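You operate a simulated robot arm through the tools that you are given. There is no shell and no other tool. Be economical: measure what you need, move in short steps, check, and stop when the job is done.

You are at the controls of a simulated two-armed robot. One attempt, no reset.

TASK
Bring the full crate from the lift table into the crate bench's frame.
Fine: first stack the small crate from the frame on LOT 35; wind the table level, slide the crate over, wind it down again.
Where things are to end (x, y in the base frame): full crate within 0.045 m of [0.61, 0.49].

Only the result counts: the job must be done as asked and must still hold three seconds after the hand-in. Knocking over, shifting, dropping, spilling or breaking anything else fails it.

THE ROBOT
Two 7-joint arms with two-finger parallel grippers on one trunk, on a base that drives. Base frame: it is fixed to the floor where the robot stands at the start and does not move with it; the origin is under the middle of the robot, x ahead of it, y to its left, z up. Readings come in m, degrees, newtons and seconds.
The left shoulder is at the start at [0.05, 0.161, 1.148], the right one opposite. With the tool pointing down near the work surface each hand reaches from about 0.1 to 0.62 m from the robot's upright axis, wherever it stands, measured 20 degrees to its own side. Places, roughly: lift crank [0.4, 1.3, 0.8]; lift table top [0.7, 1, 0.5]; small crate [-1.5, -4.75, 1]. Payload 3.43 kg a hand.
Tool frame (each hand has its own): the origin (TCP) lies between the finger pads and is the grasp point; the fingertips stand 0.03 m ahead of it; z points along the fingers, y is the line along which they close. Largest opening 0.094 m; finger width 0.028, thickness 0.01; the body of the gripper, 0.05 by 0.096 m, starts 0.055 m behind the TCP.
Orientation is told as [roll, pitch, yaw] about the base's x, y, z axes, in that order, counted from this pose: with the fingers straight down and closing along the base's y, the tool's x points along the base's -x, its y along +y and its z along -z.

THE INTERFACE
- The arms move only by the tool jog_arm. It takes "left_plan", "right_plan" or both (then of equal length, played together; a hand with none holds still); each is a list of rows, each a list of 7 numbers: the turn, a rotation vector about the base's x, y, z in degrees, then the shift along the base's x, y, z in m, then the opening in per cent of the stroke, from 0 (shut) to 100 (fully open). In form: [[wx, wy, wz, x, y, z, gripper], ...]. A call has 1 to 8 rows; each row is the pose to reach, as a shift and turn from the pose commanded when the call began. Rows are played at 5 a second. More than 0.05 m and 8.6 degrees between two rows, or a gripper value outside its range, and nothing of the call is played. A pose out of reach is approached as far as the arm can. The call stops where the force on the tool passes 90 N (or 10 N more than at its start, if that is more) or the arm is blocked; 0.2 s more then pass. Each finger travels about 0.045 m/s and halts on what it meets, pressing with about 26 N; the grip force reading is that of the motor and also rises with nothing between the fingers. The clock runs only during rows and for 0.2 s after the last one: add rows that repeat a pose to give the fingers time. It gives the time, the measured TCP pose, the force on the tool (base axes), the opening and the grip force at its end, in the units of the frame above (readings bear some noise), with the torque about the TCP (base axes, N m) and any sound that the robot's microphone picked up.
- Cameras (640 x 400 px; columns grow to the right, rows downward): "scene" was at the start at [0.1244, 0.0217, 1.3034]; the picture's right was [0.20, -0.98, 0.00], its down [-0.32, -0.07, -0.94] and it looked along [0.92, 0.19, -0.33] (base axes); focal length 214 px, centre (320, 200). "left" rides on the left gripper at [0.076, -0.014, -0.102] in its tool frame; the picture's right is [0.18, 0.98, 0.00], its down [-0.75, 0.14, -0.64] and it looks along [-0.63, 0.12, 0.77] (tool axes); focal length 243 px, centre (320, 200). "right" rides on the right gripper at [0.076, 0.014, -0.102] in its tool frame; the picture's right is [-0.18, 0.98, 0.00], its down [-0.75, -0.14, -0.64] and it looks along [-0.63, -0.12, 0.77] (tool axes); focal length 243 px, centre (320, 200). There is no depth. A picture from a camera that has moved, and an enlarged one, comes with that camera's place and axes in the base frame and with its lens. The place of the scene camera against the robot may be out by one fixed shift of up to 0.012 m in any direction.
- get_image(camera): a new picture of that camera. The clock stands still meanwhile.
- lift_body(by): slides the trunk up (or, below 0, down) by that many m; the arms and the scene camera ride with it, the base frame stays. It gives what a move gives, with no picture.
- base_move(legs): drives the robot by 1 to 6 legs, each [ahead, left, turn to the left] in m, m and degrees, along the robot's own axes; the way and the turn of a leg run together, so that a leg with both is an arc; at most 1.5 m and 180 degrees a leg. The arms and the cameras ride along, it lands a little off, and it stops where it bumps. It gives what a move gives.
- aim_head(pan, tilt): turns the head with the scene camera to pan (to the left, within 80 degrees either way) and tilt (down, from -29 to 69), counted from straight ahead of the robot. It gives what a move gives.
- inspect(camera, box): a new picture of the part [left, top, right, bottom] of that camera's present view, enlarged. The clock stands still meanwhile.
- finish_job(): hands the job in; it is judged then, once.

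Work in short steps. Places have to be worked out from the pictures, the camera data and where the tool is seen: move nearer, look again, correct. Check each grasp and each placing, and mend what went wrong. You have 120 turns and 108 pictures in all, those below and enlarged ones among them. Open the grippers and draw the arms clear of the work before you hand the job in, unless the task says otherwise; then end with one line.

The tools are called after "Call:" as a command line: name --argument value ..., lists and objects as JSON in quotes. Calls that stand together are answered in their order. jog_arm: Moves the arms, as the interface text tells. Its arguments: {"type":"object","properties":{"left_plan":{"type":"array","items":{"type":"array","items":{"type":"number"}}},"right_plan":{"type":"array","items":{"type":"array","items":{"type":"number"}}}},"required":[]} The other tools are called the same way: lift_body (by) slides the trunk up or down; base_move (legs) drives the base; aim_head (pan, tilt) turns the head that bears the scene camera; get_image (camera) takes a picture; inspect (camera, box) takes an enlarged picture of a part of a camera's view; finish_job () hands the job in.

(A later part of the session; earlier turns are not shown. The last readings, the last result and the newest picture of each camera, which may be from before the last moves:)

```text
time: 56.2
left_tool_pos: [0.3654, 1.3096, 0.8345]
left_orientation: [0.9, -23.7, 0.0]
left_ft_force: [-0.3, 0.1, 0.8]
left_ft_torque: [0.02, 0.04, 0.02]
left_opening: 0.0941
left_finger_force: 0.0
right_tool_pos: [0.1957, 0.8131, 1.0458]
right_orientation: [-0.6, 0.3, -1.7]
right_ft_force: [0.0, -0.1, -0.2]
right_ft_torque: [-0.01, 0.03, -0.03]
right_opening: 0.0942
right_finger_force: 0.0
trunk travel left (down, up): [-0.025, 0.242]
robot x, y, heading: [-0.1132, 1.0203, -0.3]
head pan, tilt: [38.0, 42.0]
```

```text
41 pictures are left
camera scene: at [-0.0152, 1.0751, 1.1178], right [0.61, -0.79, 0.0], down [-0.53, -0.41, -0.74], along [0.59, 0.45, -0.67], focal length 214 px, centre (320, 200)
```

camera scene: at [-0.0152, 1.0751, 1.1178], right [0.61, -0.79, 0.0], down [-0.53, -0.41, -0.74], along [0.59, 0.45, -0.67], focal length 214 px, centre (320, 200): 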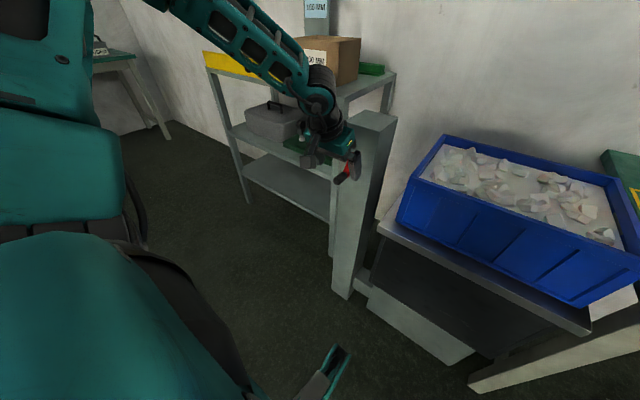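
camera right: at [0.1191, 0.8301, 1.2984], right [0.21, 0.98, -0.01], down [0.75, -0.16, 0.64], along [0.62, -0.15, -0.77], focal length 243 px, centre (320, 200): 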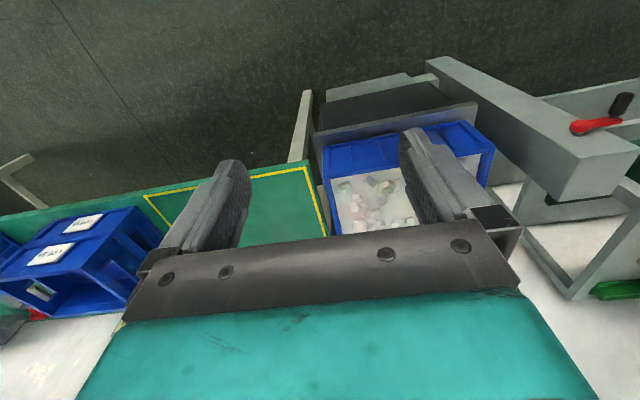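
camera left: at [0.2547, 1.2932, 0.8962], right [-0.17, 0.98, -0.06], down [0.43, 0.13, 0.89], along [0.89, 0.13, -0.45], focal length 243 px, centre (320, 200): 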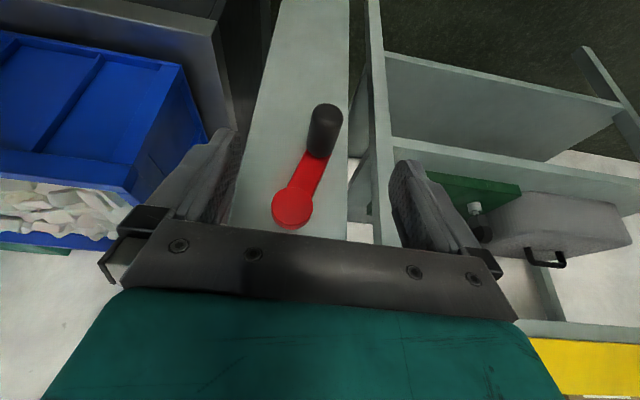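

With the trunk low the crank is held by its own friction. Regrip the knob deeper at [0.383, 1.311, 0.771].

Call:
jog_arm --left_plan '[[0, 0, 0, 0.01, 0.001, -0.03, 100], [0, 0, 0, 0.018, 0.001, -0.064, 100], [0, 0, 0, 0.018, 0.001, -0.064, 50], [0, 0, 0, 0.018, 0.001, -0.064, 0], [0, 0, 0, 0.018, 0.001, -0.064, 0], [0, 0, 0, 0.018, 0.001, -0.064, 0], [0, 0, 0, 0.018, 0.001, -0.064, 0], [0, 0, 0, 0.018, 0.001, -0.064, 0]]'

Call:
jog_arm --left_plan '[[0, 0, 0, 0, -0.0137, -0.0018, 0], [0, 0, 0, 0, -0.0274, 0, 0], [0, 0, 0, 0, -0.0402, 0.0053, 0], [0, 0, 0, 0, -0.0512, 0.0137, 0], [0, 0, 0, 0, -0.0597, 0.0247, 0], [0, 0, 0, 0, -0.0649, 0.0375, 0]]'

Call:
get_image --camera "left"

```text
time: 58.0
left_tool_pos: [0.3842, 1.3128, 0.7695]
left_orientation: [1.0, -23.7, 0.0]
left_ft_force: [0.8, 9.3, -2.6]
left_ft_torque: [0.02, -0.52, 0.04]
left_opening: 0.0258
left_finger_force: 45.4
right_tool_pos: [0.196, 0.8134, 1.0459]
right_orientation: [-0.7, 0.1, -1.8]
right_ft_force: [-0.2, 0.1, 0.9]
right_ft_torque: [-0.02, -0.02, -0.01]
right_opening: 0.0941
right_finger_force: 0.1
trunk travel left (down, up): [-0.025, 0.242]
robot x, y, heading: [-0.1147, 1.023, -0.5]
head pan, tilt: [38.0, 42.0]
```

```text
time: 59.4
left_tool_pos: [0.384, 1.2457, 0.8061]
left_orientation: [0.9, -23.7, -0.2]
left_ft_force: [7.2, 1.1, -9.0]
left_ft_torque: [-0.01, -0.15, -0.02]
left_opening: 0.0252
left_finger_force: 45.1
right_tool_pos: [0.1953, 0.8141, 1.0451]
right_orientation: [-0.7, 0.2, -1.7]
right_ft_force: [-0.8, 0.1, 0.1]
right_ft_torque: [0.02, -0.01, -0.04]
right_opening: 0.0942
right_finger_force: 0.1
trunk travel left (down, up): [-0.025, 0.242]
robot x, y, heading: [-0.114, 1.0263, -0.5]
head pan, tilt: [38.0, 42.0]
```

```text
40 pictures are left
camera left: at [0.2732, 1.2294, 0.8689], right [-0.17, 0.98, -0.06], down [0.43, 0.13, 0.89], along [0.89, 0.13, -0.45], focal length 243 px, centre (320, 200)
```

left: 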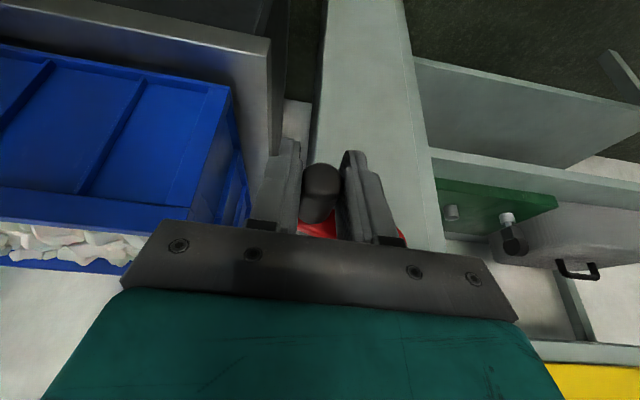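

Grip is sound and the crank follows. Wind on 288° in one call.

Call:
jog_arm --left_plan '[[0, 0, 0, 0, 0.0017, 0.0327, 0], [0, 0, 0, 0, 0.0223, 0.0582, 0], [0, 0, 0, 0, 0.054, 0.0666, 0], [0, 0, 0, 0, 0.0846, 0.0549, 0], [0, 0, 0, 0, 0.1024, 0.0274, 0], [0, 0, 0, 0, 0.1007, -0.0053, 0], [0, 0, 0, 0, 0.0801, -0.0308, 0], [0, 0, 0, 0, 0.0484, -0.0392, 0]]'

Call:
get_image --camera "scene"

```text
time: 61.2
left_tool_pos: [0.3828, 1.2948, 0.7675]
left_orientation: [1.1, -23.7, 0.2]
left_ft_force: [5.6, 7.2, 9.1]
left_ft_torque: [0.01, 1.11, 0.0]
left_opening: 0.0252
left_finger_force: 45.6
right_tool_pos: [0.196, 0.8122, 1.0465]
right_orientation: [-0.6, 0.1, -1.7]
right_ft_force: [-0.1, -0.1, -0.8]
right_ft_torque: [0.0, 0.01, 0.01]
right_opening: 0.0942
right_finger_force: 0.0
trunk travel left (down, up): [-0.025, 0.242]
robot x, y, heading: [-0.1124, 1.0225, -0.5]
head pan, tilt: [38.0, 42.0]
```

```text
39 pictures are left
camera scene: at [-0.0151, 1.0749, 1.1179], right [0.61, -0.79, 0.0], down [-0.53, -0.41, -0.74], along [0.59, 0.45, -0.67], focal length 214 px, centre (320, 200)
```

scene: 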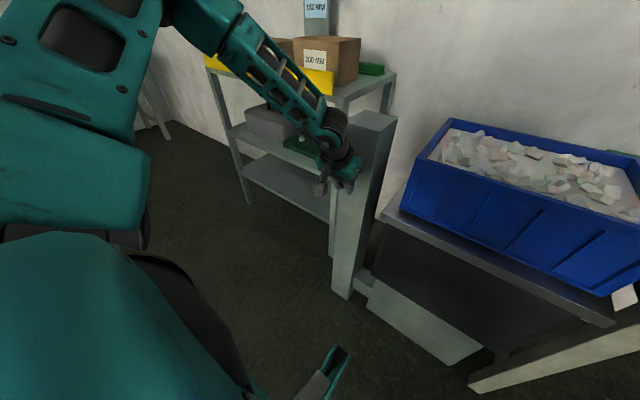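

The table is rising (~5 cm per turn, self-locking). Do a full turn per call now, and aim the head to see table and bench edges together.

Call:
jog_arm --left_plan '[[0, 0, 0, 0, -0.0366, 0.0174, 0], [0, 0, 0, 0, -0.0501, 0.0557, 0], [0, 0, 0, 0, -0.0327, 0.0923, 0], [0, 0, 0, 0, 0.0056, 0.1058, 0], [0, 0, 0, 0, 0.0422, 0.0884, 0], [0, 0, 0, 0, 0.0557, 0.0501, 0], [0, 0, 0, 0, 0.0383, 0.0135, 0], [0, 0, 0, 0, 0, 0, 0]]'

Call:
aim_head --pan -10 --tilt 35

Call:
get_image --camera "scene"

```text
time: 63.0
left_tool_pos: [0.3814, 1.2945, 0.7718]
left_orientation: [1.0, -24.0, -0.1]
left_ft_force: [-21.5, 8.2, 27.8]
left_ft_torque: [0.05, 1.29, -0.85]
left_opening: 0.0229
left_finger_force: 45.7
right_tool_pos: [0.192, 0.8128, 1.0479]
right_orientation: [-0.6, 0.0, -1.7]
right_ft_force: [-0.3, 0.0, 0.0]
right_ft_torque: [0.0, 0.0, -0.03]
right_opening: 0.0939
right_finger_force: 0.1
trunk travel left (down, up): [-0.025, 0.242]
robot x, y, heading: [-0.1139, 1.0227, -0.4]
head pan, tilt: [38.0, 42.0]
```

```text
time: 64.2
left_tool_pos: [0.3815, 1.2935, 0.7705]
left_orientation: [1.0, -24.0, 0.0]
left_ft_force: [-24.8, 6.1, 27.9]
left_ft_torque: [0.04, -0.29, -0.32]
left_opening: 0.0223
left_finger_force: 45.0
right_tool_pos: [0.1923, 0.8121, 1.0468]
right_orientation: [-0.6, -0.2, -1.6]
right_ft_force: [-0.6, 0.1, 0.2]
right_ft_torque: [0.02, -0.01, 0.02]
right_opening: 0.0944
right_finger_force: 0.0
trunk travel left (down, up): [-0.025, 0.242]
robot x, y, heading: [-0.1126, 1.0224, -0.5]
head pan, tilt: [-10.0, 35.0]
```

```text
38 pictures are left
camera scene: at [0.0016, 1.0076, 1.1289], right [-0.18, -0.98, 0.0], down [-0.56, 0.1, -0.82], along [0.81, -0.15, -0.57], focal length 214 px, centre (320, 200)
```

scene: 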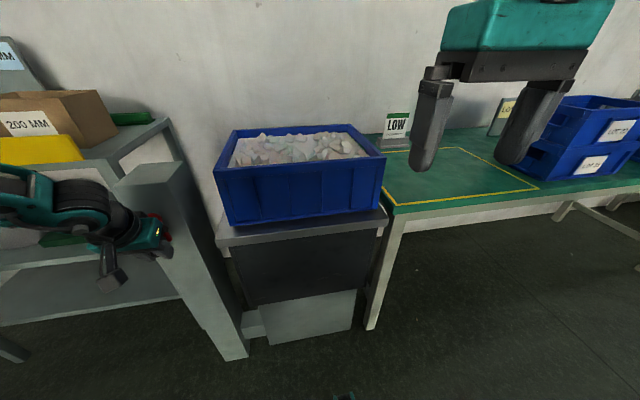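

Only ~4–5 cm seems to remain (≈0.1 m per turn). Zoom at the table/bench junction before winding on.

Call:
inspect --camera "scene" --box '[190, 160, 430, 310]'

Call:
get_image --camera "left"

Call:
get_image --camera "right"

```text
2.67 times, centred on (310, 235) of scene
camera zoom: at [0.0016, 1.0076, 1.1289], right [-0.18, -0.98, 0.0], down [-0.56, 0.1, -0.82], along [0.81, -0.15, -0.57], focal length 572 px, centre (347, 107)
```

zoom: 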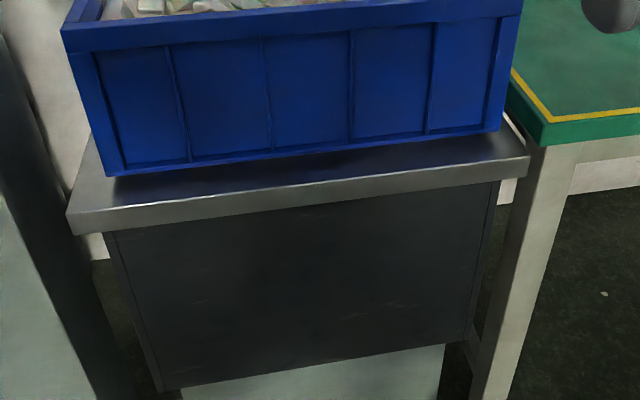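

```text
36 pictures are left
camera left: at [0.2704, 1.2773, 0.8327], right [-0.17, 0.98, -0.06], down [0.43, 0.13, 0.9], along [0.89, 0.13, -0.44], focal length 243 px, centre (320, 200)
```

left: 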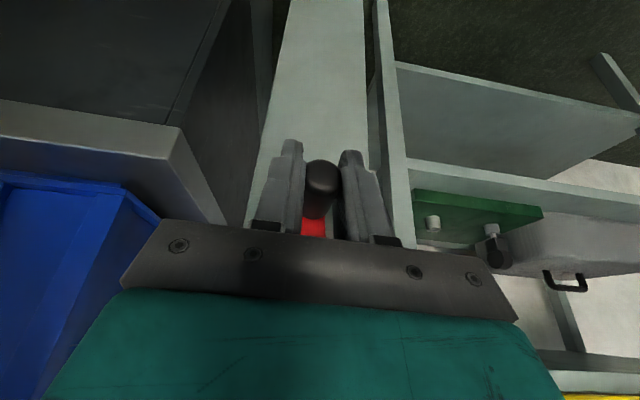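

```text
35 pictures are left
camera right: at [0.1154, 0.8295, 1.1493], right [0.21, 0.98, -0.01], down [0.75, -0.16, 0.64], along [0.63, -0.14, -0.76], focal length 243 px, centre (320, 200)
```

right: 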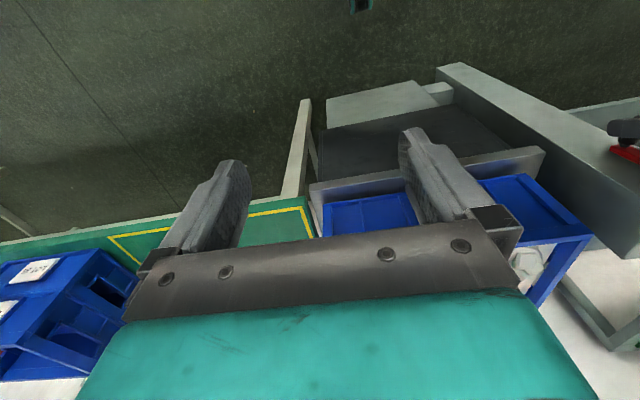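

Table top ≈0.73, bench ≈0.767, so perhaps 0.4 turn to go. I release and regrip the knob to shed the built-up force.

Call:
jog_arm --left_plan '[[0, 0, 0, 0, 0, 0, 60], [0, 0, 0, -0.003, 0, -0.001, 60], [0, 0, 0, -0.003, 0, -0.001, 60], [0, 0, 0, -0.003, 0, -0.001, 0], [0, 0, 0, -0.003, 0, -0.001, 0], [0, 0, 0, -0.003, 0, -0.001, 0], [0, 0, 0, -0.003, 0, -0.001, 0]]'

```text
time: 65.8
left_tool_pos: [0.3804, 1.2949, 0.7678]
left_orientation: [0.9, -23.9, 0.0]
left_ft_force: [0.3, 0.1, 2.3]
left_ft_torque: [-0.02, 0.11, -0.04]
left_opening: 0.0252
left_finger_force: 44.5
right_tool_pos: [0.1959, 0.8127, 1.046]
right_orientation: [-0.6, 0.1, -1.8]
right_ft_force: [-0.8, 0.7, -0.6]
right_ft_torque: [0.02, 0.03, 0.0]
right_opening: 0.0939
right_finger_force: 0.1
trunk travel left (down, up): [-0.025, 0.242]
robot x, y, heading: [-0.1176, 1.0228, -0.5]
head pan, tilt: [-10.0, 35.0]
```

Clean grip. Wind 90° and compare the same view.

Call:
jog_arm --left_plan '[[0, 0, 0, 0, -0.0261, 0.0084, 0], [0, 0, 0, 0, -0.0444, 0.0288, 0], [0, 0, 0, 0, -0.0501, 0.0557, 0], [0, 0, 0, 0, -0.0501, 0.0557, 0]]'

Call:
inspect --camera "scene" --box '[190, 160, 430, 310]'

```text
time: 66.8
left_tool_pos: [0.3794, 1.2449, 0.82]
left_orientation: [1.0, -23.6, -0.1]
left_ft_force: [-0.3, 5.9, -9.9]
left_ft_torque: [0.06, 0.21, -0.56]
left_opening: 0.0225
left_finger_force: 44.8
right_tool_pos: [0.1962, 0.8129, 1.0463]
right_orientation: [-0.6, 0.2, -1.8]
right_ft_force: [-0.5, -1.2, -0.1]
right_ft_torque: [-0.01, -0.01, -0.01]
right_opening: 0.0941
right_finger_force: 0.1
trunk travel left (down, up): [-0.025, 0.242]
robot x, y, heading: [-0.1125, 1.0224, -0.6]
head pan, tilt: [-10.0, 35.0]
```

```text
2.67 times, centred on (310, 235) of scene
camera zoom: at [0.0058, 1.0088, 1.1281], right [-0.18, -0.98, 0.0], down [-0.56, 0.1, -0.82], along [0.81, -0.15, -0.57], focal length 572 px, centre (347, 107)
```

zoom: 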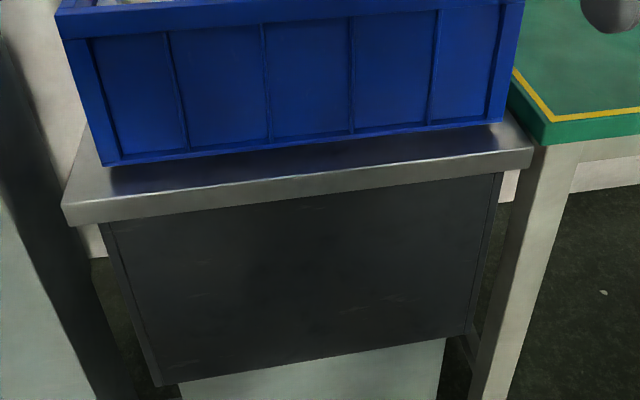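

About 12–13 mm per quarter turn. Wind another half turn and re-check.

Call:
jog_arm --left_plan '[[0, 0, 0, 0, 0.0084, 0.0261, 0], [0, 0, 0, 0, 0.0288, 0.0444, 0], [0, 0, 0, 0, 0.0557, 0.0501, 0], [0, 0, 0, 0, 0.0818, 0.0417, 0], [0, 0, 0, 0, 0.1001, 0.0213, 0], [0, 0, 0, 0, 0.1058, -0.0056, 0], [0, 0, 0, 0, 0.1058, -0.0056, 0]]'

Call:
inspect --camera "scene" --box '[190, 160, 430, 310]'

```text
time: 68.4
left_tool_pos: [0.3801, 1.3513, 0.8168]
left_orientation: [1.0, -23.7, 0.0]
left_ft_force: [8.0, 8.4, 2.2]
left_ft_torque: [0.06, -0.32, -0.7]
left_opening: 0.0225
left_finger_force: 44.9
right_tool_pos: [0.1968, 0.8123, 1.0464]
right_orientation: [-0.8, 0.1, -1.7]
right_ft_force: [0.3, -0.5, -0.4]
right_ft_torque: [-0.02, 0.03, -0.02]
right_opening: 0.0941
right_finger_force: 0.0
trunk travel left (down, up): [-0.025, 0.242]
robot x, y, heading: [-0.1096, 1.0227, -0.6]
head pan, tilt: [-10.0, 35.0]
```

```text
2.67 times, centred on (310, 235) of scene
camera zoom: at [0.0057, 1.0085, 1.1281], right [-0.18, -0.98, 0.0], down [-0.56, 0.1, -0.82], along [0.81, -0.15, -0.57], focal length 572 px, centre (347, 107)
```

zoom: 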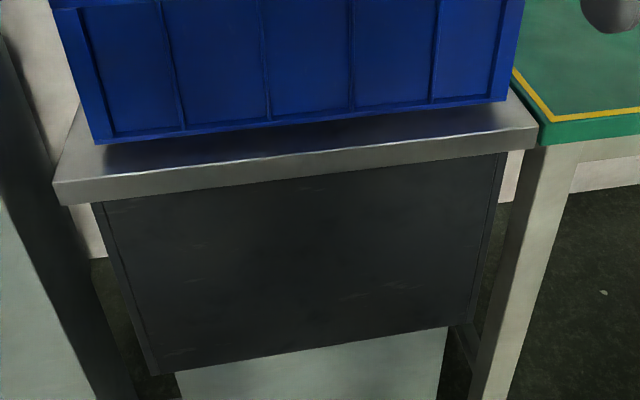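

Very nearly level. Zoom tightly on the junction.

Call:
inspect --camera "scene" --box '[360, 180, 420, 230]'

Call:
inspect --camera "right" --box '[260, 160, 360, 250]'

```text
8.00 times, centred on (390, 205) of scene
camera zoom: at [0.0057, 1.0085, 1.1281], right [-0.18, -0.98, 0.0], down [-0.56, 0.1, -0.82], along [0.81, -0.15, -0.57], focal length 1716 px, centre (-240, 160)
```

zoom: 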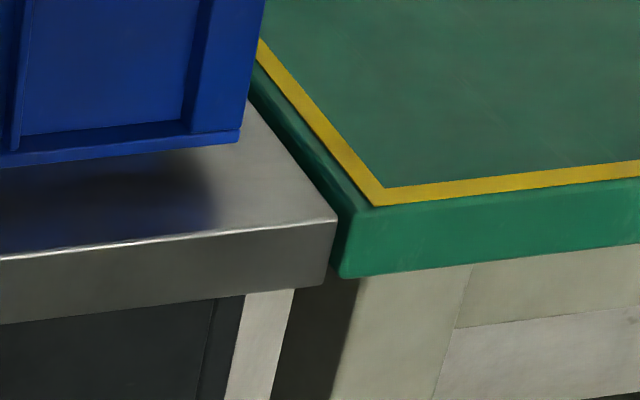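

```text
4.44 times, centred on (310, 205) of right
camera zoom: at [0.1195, 0.8305, 1.1482], right [0.21, 0.98, -0.01], down [0.75, -0.16, 0.64], along [0.62, -0.15, -0.77], focal length 1078 px, centre (364, 178)
```

zoom: 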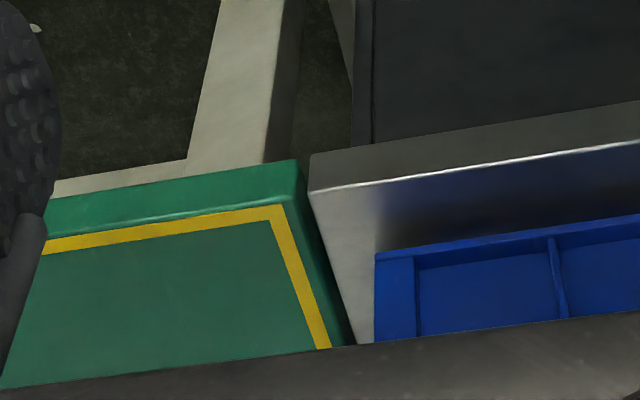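

Both views show fronts coplanar and the table ~2 mm low. Wind a further ~25° (≈3.5 mm) so the crate won't catch the bench edge.

Call:
jog_arm --left_plan '[[0, 0, 0, 0, -0.0016, -0.0115, 0], [0, 0, 0, 0, -0.0061, -0.0221, 0], [0, 0, 0, 0, -0.0061, -0.0221, 0]]'

Call:
inspect --camera "scene" --box '[360, 180, 420, 230]'

```text
time: 69.2
left_tool_pos: [0.3795, 1.3427, 0.7962]
left_orientation: [0.9, -23.8, -0.1]
left_ft_force: [4.6, 0.1, 6.8]
left_ft_torque: [0.01, 0.62, -0.32]
left_opening: 0.0223
left_finger_force: 45.1
right_tool_pos: [0.1962, 0.8134, 1.0461]
right_orientation: [-0.6, 0.3, -1.6]
right_ft_force: [-0.2, -0.1, -1.9]
right_ft_torque: [-0.01, -0.02, -0.04]
right_opening: 0.094
right_finger_force: 0.1
trunk travel left (down, up): [-0.025, 0.242]
robot x, y, heading: [-0.113, 1.0189, -0.6]
head pan, tilt: [-10.0, 35.0]
```

```text
8.00 times, centred on (390, 205) of scene
camera zoom: at [0.005, 1.0077, 1.1283], right [-0.18, -0.98, 0.0], down [-0.56, 0.1, -0.82], along [0.81, -0.15, -0.57], focal length 1716 px, centre (-240, 160)
```

zoom: 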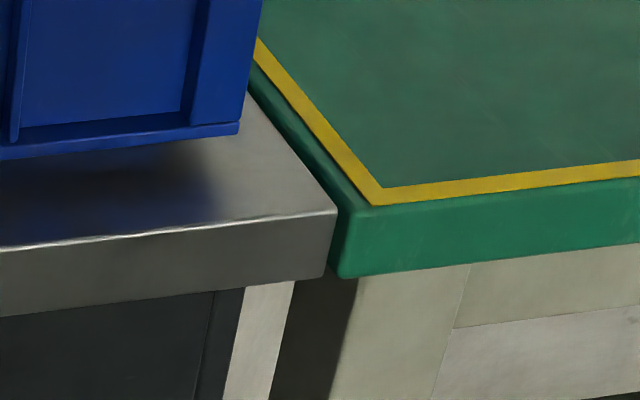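

Now ~1 mm proud: level. Release the crank, raise the left hand clear and raise the trunk to survey the crate.

Call:
jog_arm --left_plan '[[0, 0, 0, 0, 0, 0.0, 100], [0, 0, 0, 0, 0, 0.0, 100], [0, 0, 0, 0, 0, 0.0, 100], [0, 0, 0, 0, 0, 0.0, 100], [0, 0, 0, -0.01, 0, 0.045, 100], [0, 0, 0, -0.02, 0, 0.09, 100], [0, 0, 0, -0.03, -0.01, 0.135, 100], [0, 0, 0, -0.04, -0.02, 0.18, 100]]'

Call:
lift_body --by 0.2

Call:
jog_arm --left_plan '[[0, 8, 0, -0.02, -0.02, 0, 100], [0, 16, 0, -0.04, -0.04, 0, 100], [0, 24, 0, -0.06, -0.07, 0, 50], [0, 24, 0, -0.08, -0.1, 0, 0], [0, 24, 0, -0.08, -0.1, 0, 0], [0, 24, 0, -0.08, -0.1, 0, 0]]'

Call:
aim_head --pan 5 --tilt 45

Call:
get_image --camera "scene"

Call:
get_image --camera "left"

```text
time: 71.0
left_tool_pos: [0.3392, 1.3238, 0.9748]
left_orientation: [0.9, -23.6, -0.2]
left_ft_force: [0.5, -0.1, -0.6]
left_ft_torque: [-0.03, -0.02, -0.06]
left_opening: 0.0939
left_finger_force: 0.1
right_tool_pos: [0.196, 0.8122, 1.0466]
right_orientation: [-0.6, 0.1, -1.8]
right_ft_force: [-0.2, 0.0, 0.3]
right_ft_torque: [0.01, -0.03, 0.02]
right_opening: 0.094
right_finger_force: 0.2
trunk travel left (down, up): [-0.025, 0.242]
robot x, y, heading: [-0.1157, 1.0199, -0.3]
head pan, tilt: [-10.0, 35.0]
```

```text
time: 73.2
left_tool_pos: [0.3409, 1.3249, 1.175]
left_orientation: [0.9, -23.7, 0.0]
left_ft_force: [0.2, -0.2, 0.3]
left_ft_torque: [0.01, 0.0, 0.01]
left_opening: 0.094
left_finger_force: 0.1
right_tool_pos: [0.1955, 0.8133, 1.2459]
right_orientation: [-0.6, 0.2, -1.6]
right_ft_force: [0.2, -0.8, -0.1]
right_ft_torque: [-0.04, -0.02, 0.01]
right_opening: 0.0939
right_finger_force: 0.1
trunk travel left (down, up): [-0.225, 0.042]
robot x, y, heading: [-0.1115, 1.021, -0.6]
head pan, tilt: [-10.0, 35.0]
```

```text
time: 74.6
left_tool_pos: [0.2595, 1.2237, 1.1753]
left_orientation: [0.9, 0.3, -0.1]
left_ft_force: [-0.3, -0.4, 0.6]
left_ft_torque: [0.0, 0.01, -0.04]
left_opening: 0.0066
left_finger_force: 0.0
right_tool_pos: [0.1959, 0.8134, 1.2466]
right_orientation: [-0.6, 0.2, -1.6]
right_ft_force: [-0.1, -1.1, 0.2]
right_ft_torque: [0.01, 0.01, 0.0]
right_opening: 0.0935
right_finger_force: 0.1
trunk travel left (down, up): [-0.225, 0.042]
robot x, y, heading: [-0.1121, 1.0239, -0.6]
head pan, tilt: [-10.0, 35.0]
```

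```text
time: 75.3
left_tool_pos: [0.261, 1.2241, 1.1734]
left_orientation: [0.9, 0.2, 0.0]
left_ft_force: [-0.1, -0.6, 0.7]
left_ft_torque: [0.0, 0.02, 0.0]
left_opening: 0.0
left_finger_force: 26.0
right_tool_pos: [0.1957, 0.8137, 1.2458]
right_orientation: [-0.6, 0.3, -1.7]
right_ft_force: [0.6, 0.0, -0.1]
right_ft_torque: [0.02, -0.01, -0.01]
right_opening: 0.0941
right_finger_force: 0.2
trunk travel left (down, up): [-0.225, 0.042]
robot x, y, heading: [-0.1151, 1.0256, -0.3]
head pan, tilt: [5.0, 45.0]
```

```text
29 pictures are left
camera scene: at [-0.0004, 1.0305, 1.3135], right [0.08, -1.0, 0.0], down [-0.7, -0.06, -0.71], along [0.71, 0.06, -0.71], focal length 214 px, centre (320, 200)
```

scene: 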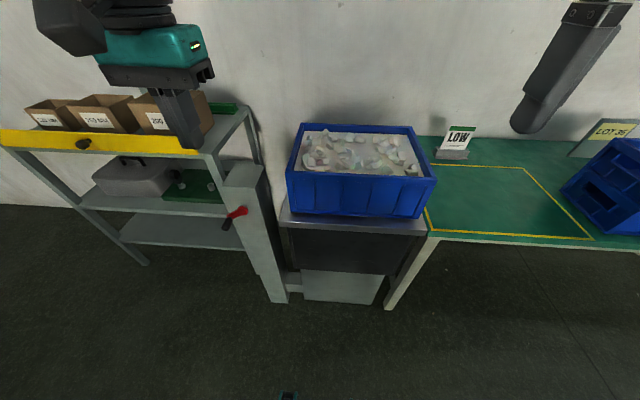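

```text
28 pictures are left
camera left: at [0.1849, 1.2077, 1.2763], right [-0.18, 0.98, 0.02], down [0.76, 0.13, 0.64], along [0.63, 0.13, -0.77], focal length 243 px, centre (320, 200)
```

left: 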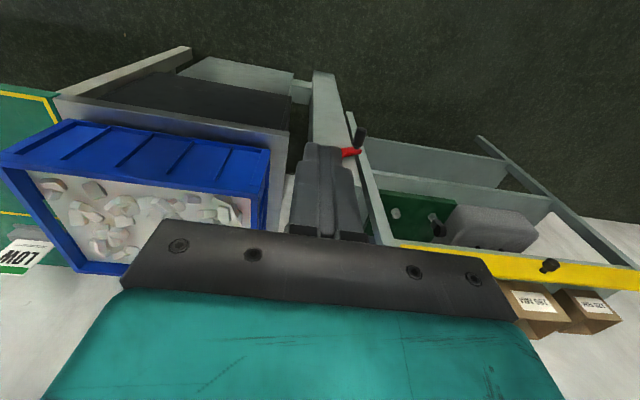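

Zoom to measure the full crate and the gap to the post.

Call:
inspect --camera "scene" --box '[220, 110, 460, 250]'

Call:
inspect --camera "left" --box '[0, 60, 360, 290]'

```text
2.67 times, centred on (340, 180) of scene
camera zoom: at [-0.0004, 1.0305, 1.3135], right [0.08, -1.0, 0.0], down [-0.7, -0.06, -0.71], along [0.71, 0.06, -0.71], focal length 572 px, centre (267, 253)
```

zoom: 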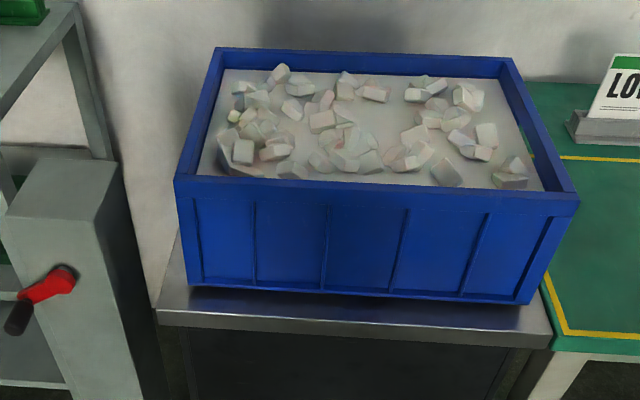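

```text
1.74 times, centred on (180, 175) of left
camera zoom: at [0.1849, 1.2077, 1.2763], right [-0.18, 0.98, 0.02], down [0.76, 0.13, 0.64], along [0.63, 0.13, -0.77], focal length 422 px, centre (564, 244)
```

zoom: 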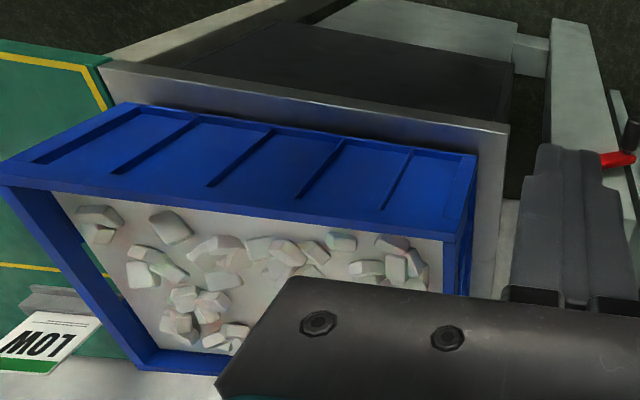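

Full crate: x ≈0.47–0.765 (centre ≈0.617), y ≈0.742–1.16, rim z ≈0.935, so it needs −0.46 m in y only. I drive forward, then take the left hand to yaw 90° so both open fingers push its left end evenly.

Call:
base_move --legs '[[0.215, -0.06, 0.4]]'

Call:
jog_arm --left_plan '[[0, 0, 8, 0, 0.02, 0, 100], [0, 0, 16, 0.01, 0.03, 0, 100], [0, 0, 24, 0.02, 0.04, 0, 100], [0, 0, 32, 0.03, 0.05, 0, 100], [0, 0, 40, 0.04, 0.05, 0, 100], [0, 0, 48, 0.05, 0.05, 0, 100], [0, 0, 56, 0.06, 0.05, 0, 100], [0, 0, 64, 0.07, 0.05, 0, 100]]'

```text
time: 77.0
left_tool_pos: [0.4735, 1.1664, 1.1743]
left_orientation: [1.0, 0.3, 0.4]
left_ft_force: [-0.3, -0.2, 0.0]
left_ft_torque: [0.0, 0.0, 0.01]
left_opening: 0.0004
left_finger_force: 26.1
right_tool_pos: [0.4154, 0.7538, 1.2449]
right_orientation: [-0.7, 0.2, -1.3]
right_ft_force: [0.4, 0.0, -0.7]
right_ft_torque: [-0.03, 0.02, -0.01]
right_opening: 0.094
right_finger_force: 0.0
trunk travel left (down, up): [-0.225, 0.042]
robot x, y, heading: [0.1044, 0.9612, 0.1]
head pan, tilt: [5.0, 45.0]
```

```text
time: 78.8
left_tool_pos: [0.5439, 1.2168, 1.1738]
left_orientation: [0.8, 0.3, 64.6]
left_ft_force: [0.1, -0.2, 0.2]
left_ft_torque: [0.03, 0.02, 0.0]
left_opening: 0.0939
left_finger_force: 0.1
right_tool_pos: [0.4139, 0.7553, 1.2465]
right_orientation: [-0.5, 0.2, -1.3]
right_ft_force: [-0.5, 0.1, 0.0]
right_ft_torque: [0.0, 0.01, -0.04]
right_opening: 0.0941
right_finger_force: 0.1
trunk travel left (down, up): [-0.225, 0.042]
robot x, y, heading: [0.0997, 0.9615, -0.1]
head pan, tilt: [5.0, 45.0]
```

Yaw works. Finish the turn and move above the gap behind the crate's left end.

Call:
jog_arm --left_plan '[[0, 0, 8, 0.02, 0, -0.03, 100], [0, 0, 16, 0.045, 0, -0.06, 100], [0, 0, 25.4, 0.074, -0.01, -0.09, 100], [0, 0, 25.4, 0.074, -0.01, -0.13, 100], [0, 0, 25.4, 0.074, -0.01, -0.16, 100], [0, 0, 25.4, 0.074, -0.01, -0.16, 100]]'

Call:
get_image --camera "left"

Call:
aim_head --pan 30 --tilt 45

Call:
get_image --camera "scene"

```text
refused: row 3 steps farther than a row can; nothing moved
```

```text
25 pictures are left
camera left: at [0.527, 1.1405, 1.2758], right [-0.97, 0.26, 0.02], down [0.21, 0.74, 0.64], along [0.15, 0.62, -0.77], focal length 243 px, centre (320, 200)
```

left: 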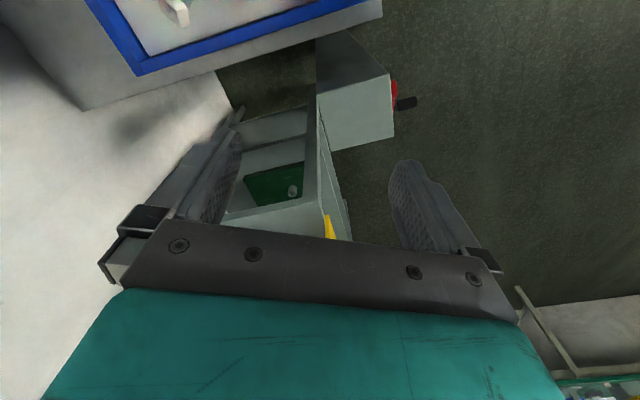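

```text
time: 79.7
left_tool_pos: [0.5441, 1.2171, 1.1735]
left_orientation: [0.9, 0.2, 64.4]
left_ft_force: [-0.4, 0.2, -0.1]
left_ft_torque: [-0.02, -0.03, -0.04]
left_opening: 0.094
left_finger_force: 0.1
right_tool_pos: [0.4133, 0.7555, 1.2462]
right_orientation: [-0.7, 0.3, -1.4]
right_ft_force: [-0.3, -0.4, 0.0]
right_ft_torque: [0.0, 0.04, 0.05]
right_opening: 0.0939
right_finger_force: 0.0
trunk travel left (down, up): [-0.225, 0.042]
robot x, y, heading: [0.1015, 0.9603, 0.3]
head pan, tilt: [30.0, 45.0]
```

```text
24 pictures are left
camera scene: at [0.2049, 1.0042, 1.3135], right [0.5, -0.87, 0.0], down [-0.61, -0.35, -0.71], along [0.61, 0.35, -0.71], focal length 214 px, centre (320, 200)
```

scene: 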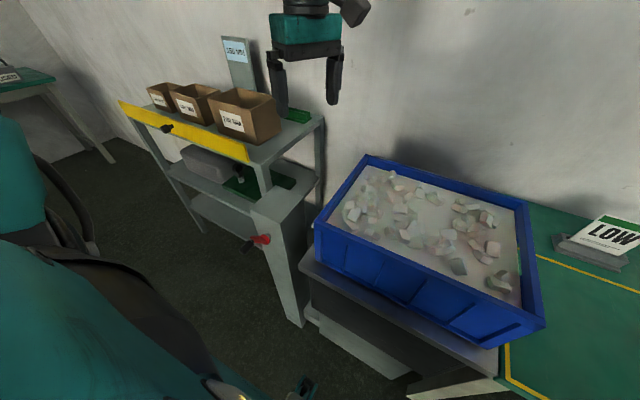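

Left rim sits at y≈1.163. Retry with smaller steps.

Call:
jog_arm --left_plan '[[0, 0, 8, 0.02, 0, -0.03, 100], [0, 0, 16, 0.045, -0.003, -0.06, 100], [0, 0, 22, 0.065, -0.006, -0.085, 100], [0, 0, 25.4, 0.074, -0.01, -0.115, 100], [0, 0, 25.4, 0.074, -0.01, -0.155, 100], [0, 0, 25.4, 0.074, -0.01, -0.155, 100]]'

Call:
get_image --camera "scene"

```text
time: 81.1
left_tool_pos: [0.6174, 1.2059, 1.0189]
left_orientation: [1.0, 0.3, 90.0]
left_ft_force: [0.0, -0.2, 0.0]
left_ft_torque: [-0.02, -0.04, -0.01]
left_opening: 0.0941
left_finger_force: 0.1
right_tool_pos: [0.4131, 0.7544, 1.2473]
right_orientation: [-0.6, 0.1, -1.3]
right_ft_force: [0.2, 0.4, 0.3]
right_ft_torque: [-0.01, 0.01, -0.02]
right_opening: 0.094
right_finger_force: 0.1
trunk travel left (down, up): [-0.225, 0.042]
robot x, y, heading: [0.098, 0.9579, 0.2]
head pan, tilt: [30.0, 45.0]
```

```text
23 pictures are left
camera scene: at [0.2046, 1.0041, 1.3135], right [0.5, -0.87, 0.0], down [-0.61, -0.35, -0.71], along [0.61, 0.35, -0.71], focal length 214 px, centre (320, 200)
```

scene: 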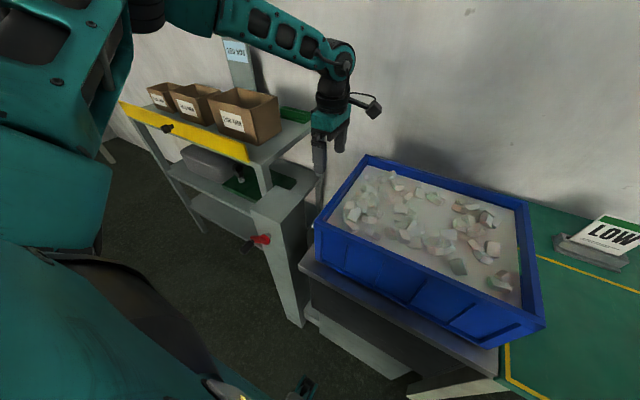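

Well placed behind the crate. Descend to TCP z 0.895 and advance to contact.

Call:
jog_arm --left_plan '[[0, 0, 0, 0, 0, -0.04, 100], [0, 0, 0, 0, 0, -0.08, 100], [0, 0, 0, 0, 0, -0.124, 100], [0, 0, 0, 0, -0.01, -0.124, 100], [0, 0, 0, 0, -0.02, -0.124, 100], [0, 0, 0, 0, -0.03, -0.124, 100], [0, 0, 0, 0, -0.03, -0.124, 100]]'

Call:
inspect --camera "scene" --box '[260, 80, 460, 250]'

```text
time: 82.7
left_tool_pos: [0.5851, 1.201, 0.9247]
left_orientation: [0.8, 0.2, 89.8]
left_ft_force: [0.0, -0.7, -0.4]
left_ft_torque: [-0.02, 0.02, 0.0]
left_opening: 0.094
left_finger_force: 0.0
left hand out of reach, approached as far as the arm can: row 2, 3, 4, 5, 6, 7
right_tool_pos: [0.4134, 0.7562, 1.2453]
right_orientation: [-0.6, 0.3, -1.3]
right_ft_force: [0.8, -0.2, -0.1]
right_ft_torque: [-0.01, -0.01, 0.01]
right_opening: 0.0939
right_finger_force: 0.1
trunk travel left (down, up): [-0.225, 0.042]
robot x, y, heading: [0.1034, 0.9633, -0.1]
head pan, tilt: [30.0, 45.0]
```

```text
2.35 times, centred on (360, 165) of scene
camera zoom: at [0.2049, 1.0043, 1.3134], right [0.5, -0.87, 0.0], down [-0.61, -0.35, -0.71], along [0.61, 0.35, -0.71], focal length 505 px, centre (226, 282)
```

zoom: 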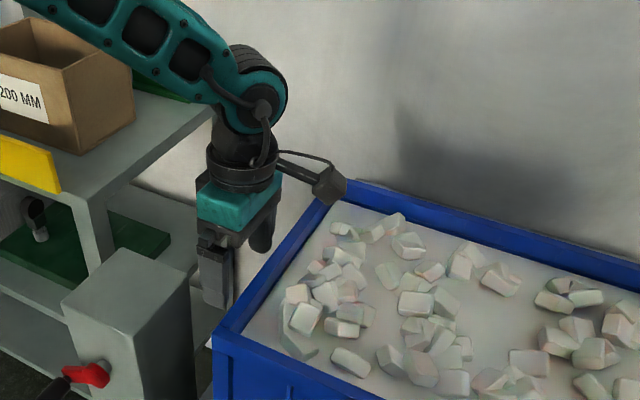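

Out of downward reach at this trunk height. Raise the hand a bit, lower the trunk 0.10 m, then finish positioning.

Call:
jog_arm --left_plan '[[0, 0, 0, 0.01, 0.002, 0.03, 100], [0, 0, 0, 0.02, 0.004, 0.06, 100], [0, 0, 0, 0.03, 0.004, 0.08, 100]]'

Call:
lift_body --by -0.1

Call:
jog_arm --left_plan '[[0, 0, 0, 0, -0.01, -0.01, 100], [0, 0, 0, 0, -0.02, -0.01, 100], [0, 0, 0, 0, -0.03, -0.01, 100], [0, 0, 0, 0, -0.03, -0.01, 100]]'

Call:
inspect --camera "scene" --box '[260, 80, 460, 250]'

```text
time: 83.5
left_tool_pos: [0.6162, 1.2031, 1.0052]
left_orientation: [0.9, 0.1, 89.7]
left_ft_force: [0.0, 0.5, -0.6]
left_ft_torque: [-0.02, 0.01, -0.02]
left_opening: 0.0943
left_finger_force: 0.0
right_tool_pos: [0.413, 0.7555, 1.2453]
right_orientation: [-0.7, 0.3, -1.3]
right_ft_force: [-0.6, 0.3, 0.2]
right_ft_torque: [-0.03, 0.01, 0.0]
right_opening: 0.0936
right_finger_force: 0.0
trunk travel left (down, up): [-0.225, 0.042]
robot x, y, heading: [0.1007, 0.962, 0.0]
head pan, tilt: [30.0, 45.0]
```

```text
time: 84.9
left_tool_pos: [0.6142, 1.2028, 0.9059]
left_orientation: [0.8, 0.3, 89.9]
left_ft_force: [0.0, -0.4, 0.5]
left_ft_torque: [-0.04, 0.01, -0.03]
left_opening: 0.0939
left_finger_force: 0.1
right_tool_pos: [0.413, 0.7551, 1.1455]
right_orientation: [-0.6, 0.1, -1.3]
right_ft_force: [0.4, -0.7, -0.1]
right_ft_torque: [-0.05, 0.01, 0.01]
right_opening: 0.0944
right_finger_force: 0.1
trunk travel left (down, up): [-0.125, 0.142]
robot x, y, heading: [0.0994, 0.9635, 0.0]
head pan, tilt: [30.0, 45.0]
```

```text
time: 85.9
left_tool_pos: [0.6137, 1.1771, 0.8962]
left_orientation: [0.7, 0.4, 90.1]
left_ft_force: [0.3, 14.1, 1.4]
left_ft_torque: [-0.87, 0.0, 0.44]
left_opening: 0.0942
left_finger_force: 0.0
right_tool_pos: [0.4142, 0.7564, 1.146]
right_orientation: [-0.7, 0.1, -1.2]
right_ft_force: [-0.1, -0.4, -1.0]
right_ft_torque: [-0.02, -0.01, 0.0]
right_opening: 0.0939
right_finger_force: 0.0
trunk travel left (down, up): [-0.125, 0.142]
robot x, y, heading: [0.1037, 0.9569, 0.1]
head pan, tilt: [30.0, 45.0]
```

```text
2.35 times, centred on (360, 165) of scene
camera zoom: at [0.2048, 1.0059, 1.2134], right [0.5, -0.87, 0.0], down [-0.61, -0.36, -0.71], along [0.61, 0.35, -0.71], focal length 505 px, centre (226, 282)
```

zoom: 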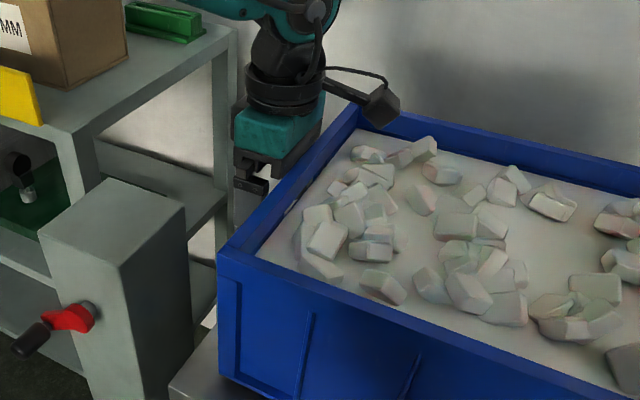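

Contact at TCP y 1.177 (crate end at 1.163), 14 N. The final TCP y should be ≈0.714. Push by driving the base right, first 0.12 m.

Call:
base_move --legs '[[0, -0.12, 0]]'

Call:
aim_head --pan 5 --tilt 45

Call:
get_image --camera "scene"

```text
time: 87.1
left_tool_pos: [0.6147, 1.0545, 0.8966]
left_orientation: [0.8, 0.5, 89.7]
left_ft_force: [0.0, -0.2, -0.2]
left_ft_torque: [0.02, 0.0, -0.01]
left_opening: 0.0938
left_finger_force: 0.0
right_tool_pos: [0.4132, 0.6341, 1.1447]
right_orientation: [-0.6, 0.2, -1.2]
right_ft_force: [-0.1, 0.0, -1.1]
right_ft_torque: [0.0, -0.03, 0.0]
right_opening: 0.0938
right_finger_force: 0.0
trunk travel left (down, up): [-0.125, 0.142]
robot x, y, heading: [0.1007, 0.8434, 0.0]
head pan, tilt: [30.0, 45.0]
```

```text
time: 88.0
left_tool_pos: [0.6142, 1.0551, 0.8959]
left_orientation: [0.7, 0.4, 89.7]
left_ft_force: [-0.3, -0.4, 0.1]
left_ft_torque: [-0.01, 0.02, -0.03]
left_opening: 0.0941
left_finger_force: 0.1
right_tool_pos: [0.4122, 0.6349, 1.145]
right_orientation: [-0.8, 0.3, -1.2]
right_ft_force: [0.2, -0.1, -0.1]
right_ft_torque: [-0.03, 0.0, 0.0]
right_opening: 0.094
right_finger_force: 0.0
trunk travel left (down, up): [-0.125, 0.142]
robot x, y, heading: [0.0991, 0.8392, 0.1]
head pan, tilt: [5.0, 45.0]
```

```text
20 pictures are left
camera scene: at [0.2155, 0.8511, 1.2135], right [0.09, -1.0, 0.0], down [-0.7, -0.06, -0.71], along [0.7, 0.06, -0.71], focal length 214 px, centre (320, 200)
```

scene: 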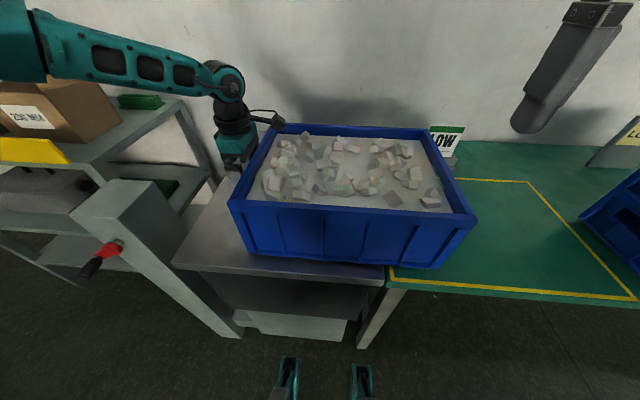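

Sliding smoothly across the seam. Continue 0.25 m.

Call:
base_move --legs '[[0, -0.13, 0], [0, -0.12, 0]]'

Call:
get_image --camera "scene"

```text
time: 90.1
left_tool_pos: [0.6152, 0.8024, 0.8973]
left_orientation: [0.7, 0.5, 89.7]
left_ft_force: [-0.5, -0.4, -0.8]
left_ft_torque: [-0.01, -0.02, -0.02]
left_opening: 0.0942
left_finger_force: 0.0
right_tool_pos: [0.4128, 0.3849, 1.1458]
right_orientation: [-0.5, 0.2, -1.3]
right_ft_force: [0.6, 0.5, 0.2]
right_ft_torque: [0.0, 0.0, -0.01]
right_opening: 0.0937
right_finger_force: 0.1
trunk travel left (down, up): [-0.125, 0.142]
robot x, y, heading: [0.1005, 0.5921, -0.2]
head pan, tilt: [5.0, 45.0]
```

```text
19 pictures are left
camera scene: at [0.2155, 0.6011, 1.2135], right [0.09, -1.0, 0.0], down [-0.7, -0.06, -0.71], along [0.7, 0.06, -0.71], focal length 214 px, centre (320, 200)
```

scene: 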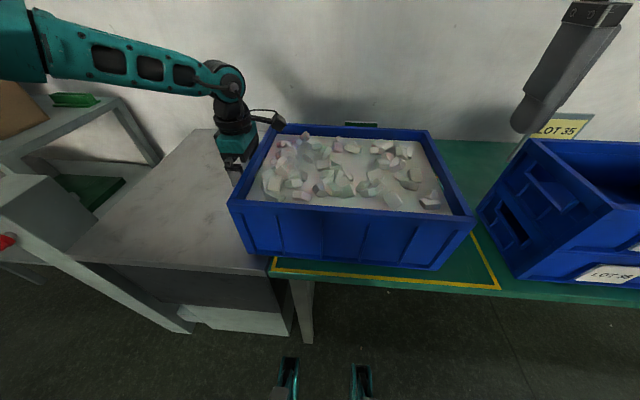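

Still square and straight. Final push 0.086 m.

Call:
base_move --legs '[[0, -0.086, 0]]'

Call:
get_image --camera "scene"

```text
time: 91.2
left_tool_pos: [0.6148, 0.7145, 0.8961]
left_orientation: [0.7, 0.6, 89.5]
left_ft_force: [0.5, 0.1, 0.1]
left_ft_torque: [0.0, 0.0, -0.01]
left_opening: 0.0942
left_finger_force: 0.0
right_tool_pos: [0.4129, 0.2985, 1.1461]
right_orientation: [-0.7, 0.1, -1.5]
right_ft_force: [-0.1, 0.5, 0.3]
right_ft_torque: [0.01, 0.02, 0.03]
right_opening: 0.0938
right_finger_force: 0.0
trunk travel left (down, up): [-0.125, 0.142]
robot x, y, heading: [0.1009, 0.5063, 0.1]
head pan, tilt: [5.0, 45.0]
```

```text
18 pictures are left
camera scene: at [0.2152, 0.5155, 1.2135], right [0.08, -1.0, 0.0], down [-0.7, -0.06, -0.71], along [0.7, 0.06, -0.71], focal length 214 px, centre (320, 200)
```

scene: 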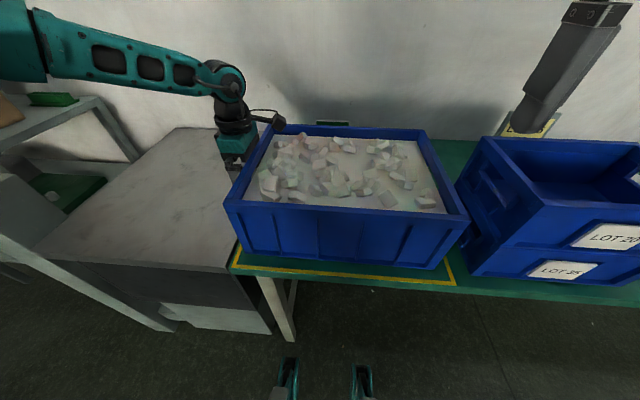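

Zoom to verify the crate's margins to the yellow frame.

Call:
inspect --camera "scene" --box '[210, 110, 490, 300]'

```text
2.11 times, centred on (350, 205) of scene
camera zoom: at [0.2152, 0.5155, 1.2135], right [0.08, -1.0, 0.0], down [-0.7, -0.06, -0.71], along [0.7, 0.06, -0.71], focal length 452 px, centre (257, 190)
```

zoom: 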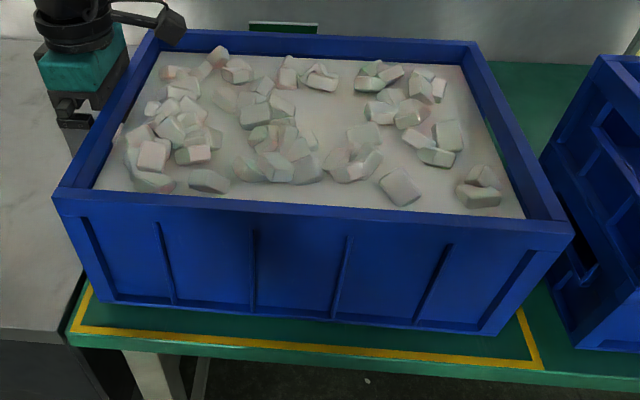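

The crate appears ~1 cm left of frame centre; nudge 8 mm more with the arm, then back off and lift the hand clear.

Call:
jog_arm --left_plan '[[0, 0, 0, 0, -0.004, 0, 100], [0, 0, 0, 0, -0.009, 0, 100], [0, 0, 0, 0, -0.009, 0, 100], [0, 0, 0, 0, 0.015, 0, 100], [0, 0, 0, 0, 0.02, 0.04, 100], [0, 0, 0, 0, 0.025, 0.085, 100], [0, 0, 0, 0, 0.03, 0.13, 100], [0, 0, 0, -0.02, 0.03, 0.17, 100]]'

Call:
inspect --camera "scene" --box '[210, 110, 490, 300]'

```text
time: 93.0
left_tool_pos: [0.5943, 0.7437, 1.068]
left_orientation: [0.7, 0.7, 89.3]
left_ft_force: [0.4, -0.1, -0.8]
left_ft_torque: [0.0, 0.01, -0.01]
left_opening: 0.0942
left_finger_force: 0.1
left hand out of reach, approached as far as the arm can: row 2, 3
right_tool_pos: [0.413, 0.3004, 1.1463]
right_orientation: [-0.6, 0.2, -1.4]
right_ft_force: [0.0, -0.4, -0.5]
right_ft_torque: [-0.05, -0.03, -0.02]
right_opening: 0.094
right_finger_force: 0.1
trunk travel left (down, up): [-0.125, 0.142]
robot x, y, heading: [0.1007, 0.5072, 0.3]
head pan, tilt: [5.0, 45.0]
```

```text
2.11 times, centred on (350, 205) of scene
camera zoom: at [0.2147, 0.5158, 1.2135], right [0.08, -1.0, 0.0], down [-0.7, -0.06, -0.71], along [0.71, 0.06, -0.71], focal length 452 px, centre (257, 190)
```

zoom: 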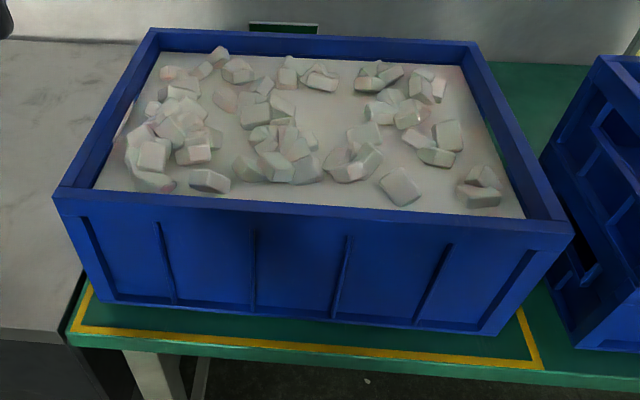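

Arm reach prevented the nudge, but by contact geometry the centre is ≈[0.617, 0.495], well within tolerance and clear of the table. Now turn the left hand back to yaw 0 and go wind the table down.

Call:
jog_arm --left_plan '[[0, 0, -8, -0.01, 0, 0.02, 100], [0, 0, -16, -0.02, 0, 0.04, 100], [0, 0, -24, -0.03, 0, 0.06, 100], [0, 0, -32, -0.04, 0, 0.08, 100], [0, 0, -40, -0.05, 0, 0.08, 100], [0, 0, -48, -0.06, 0, 0.08, 100], [0, 0, -56, -0.07, 0, 0.08, 100], [0, 0, -64, -0.08, 0, 0.08, 100]]'

Call:
jog_arm --left_plan '[[0, 0, -8, -0.01, -0.01, 0, 100], [0, 0, -16, -0.02, -0.02, 0, 100], [0, 0, -24, -0.03, -0.03, 0, 100], [0, 0, -24, -0.04, -0.04, 0, 100]]'

Call:
base_move --legs '[[-0.215, 0, 0], [0, 0.515, -0.3]]'

Call:
get_image --camera "left"

```text
time: 94.8
left_tool_pos: [0.5155, 0.7462, 1.1458]
left_orientation: [0.6, 0.6, 25.3]
left_ft_force: [1.1, 0.2, -0.1]
left_ft_torque: [0.01, 0.05, -0.01]
left_opening: 0.0939
left_finger_force: 0.1
right_tool_pos: [0.4124, 0.3002, 1.146]
right_orientation: [-0.7, 0.1, -1.4]
right_ft_force: [-0.2, -0.2, -0.2]
right_ft_torque: [0.0, 0.02, 0.02]
right_opening: 0.0941
right_finger_force: 0.1
trunk travel left (down, up): [-0.125, 0.142]
robot x, y, heading: [0.0998, 0.5043, -0.1]
head pan, tilt: [5.0, 45.0]
```

```text
time: 95.8
left_tool_pos: [0.4748, 0.7054, 1.1467]
left_orientation: [0.8, 0.7, 1.3]
left_ft_force: [-0.2, -1.0, -0.4]
left_ft_torque: [0.03, -0.01, 0.04]
left_opening: 0.0939
left_finger_force: 0.0
right_tool_pos: [0.4131, 0.2992, 1.144]
right_orientation: [-0.7, 0.1, -1.4]
right_ft_force: [-0.2, -0.4, 0.0]
right_ft_torque: [0.02, 0.03, -0.01]
right_opening: 0.0939
right_finger_force: 0.0
trunk travel left (down, up): [-0.125, 0.142]
robot x, y, heading: [0.1019, 0.5059, -0.1]
head pan, tilt: [5.0, 45.0]
```

```text
time: 100.1
left_tool_pos: [0.2622, 1.2192, 1.1467]
left_orientation: [0.8, 0.7, 1.2]
left_ft_force: [-1.1, 0.0, 0.3]
left_ft_torque: [-0.02, -0.02, 0.01]
left_opening: 0.094
left_finger_force: 0.1
right_tool_pos: [0.1977, 0.8151, 1.1462]
right_orientation: [-0.7, 0.2, -1.5]
right_ft_force: [-0.3, 0.6, 0.0]
right_ft_torque: [-0.01, 0.01, -0.01]
right_opening: 0.094
right_finger_force: 0.0
trunk travel left (down, up): [-0.125, 0.142]
robot x, y, heading: [-0.1122, 1.0196, -0.4]
head pan, tilt: [5.0, 45.0]
```

```text
15 pictures are left
camera left: at [0.1878, 1.201, 1.249], right [-0.21, 0.98, 0.01], down [0.76, 0.15, 0.63], along [0.62, 0.14, -0.77], focal length 243 px, centre (320, 200)
```

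left: 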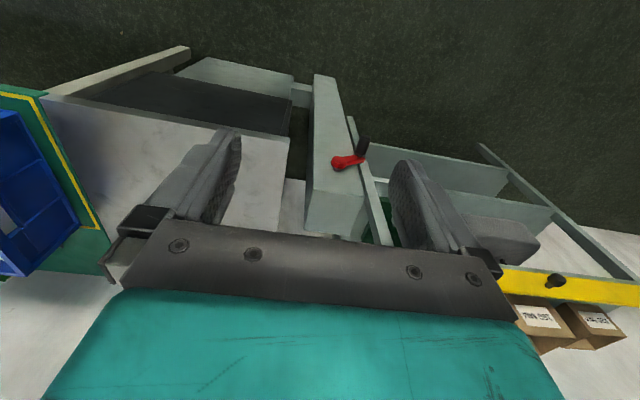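

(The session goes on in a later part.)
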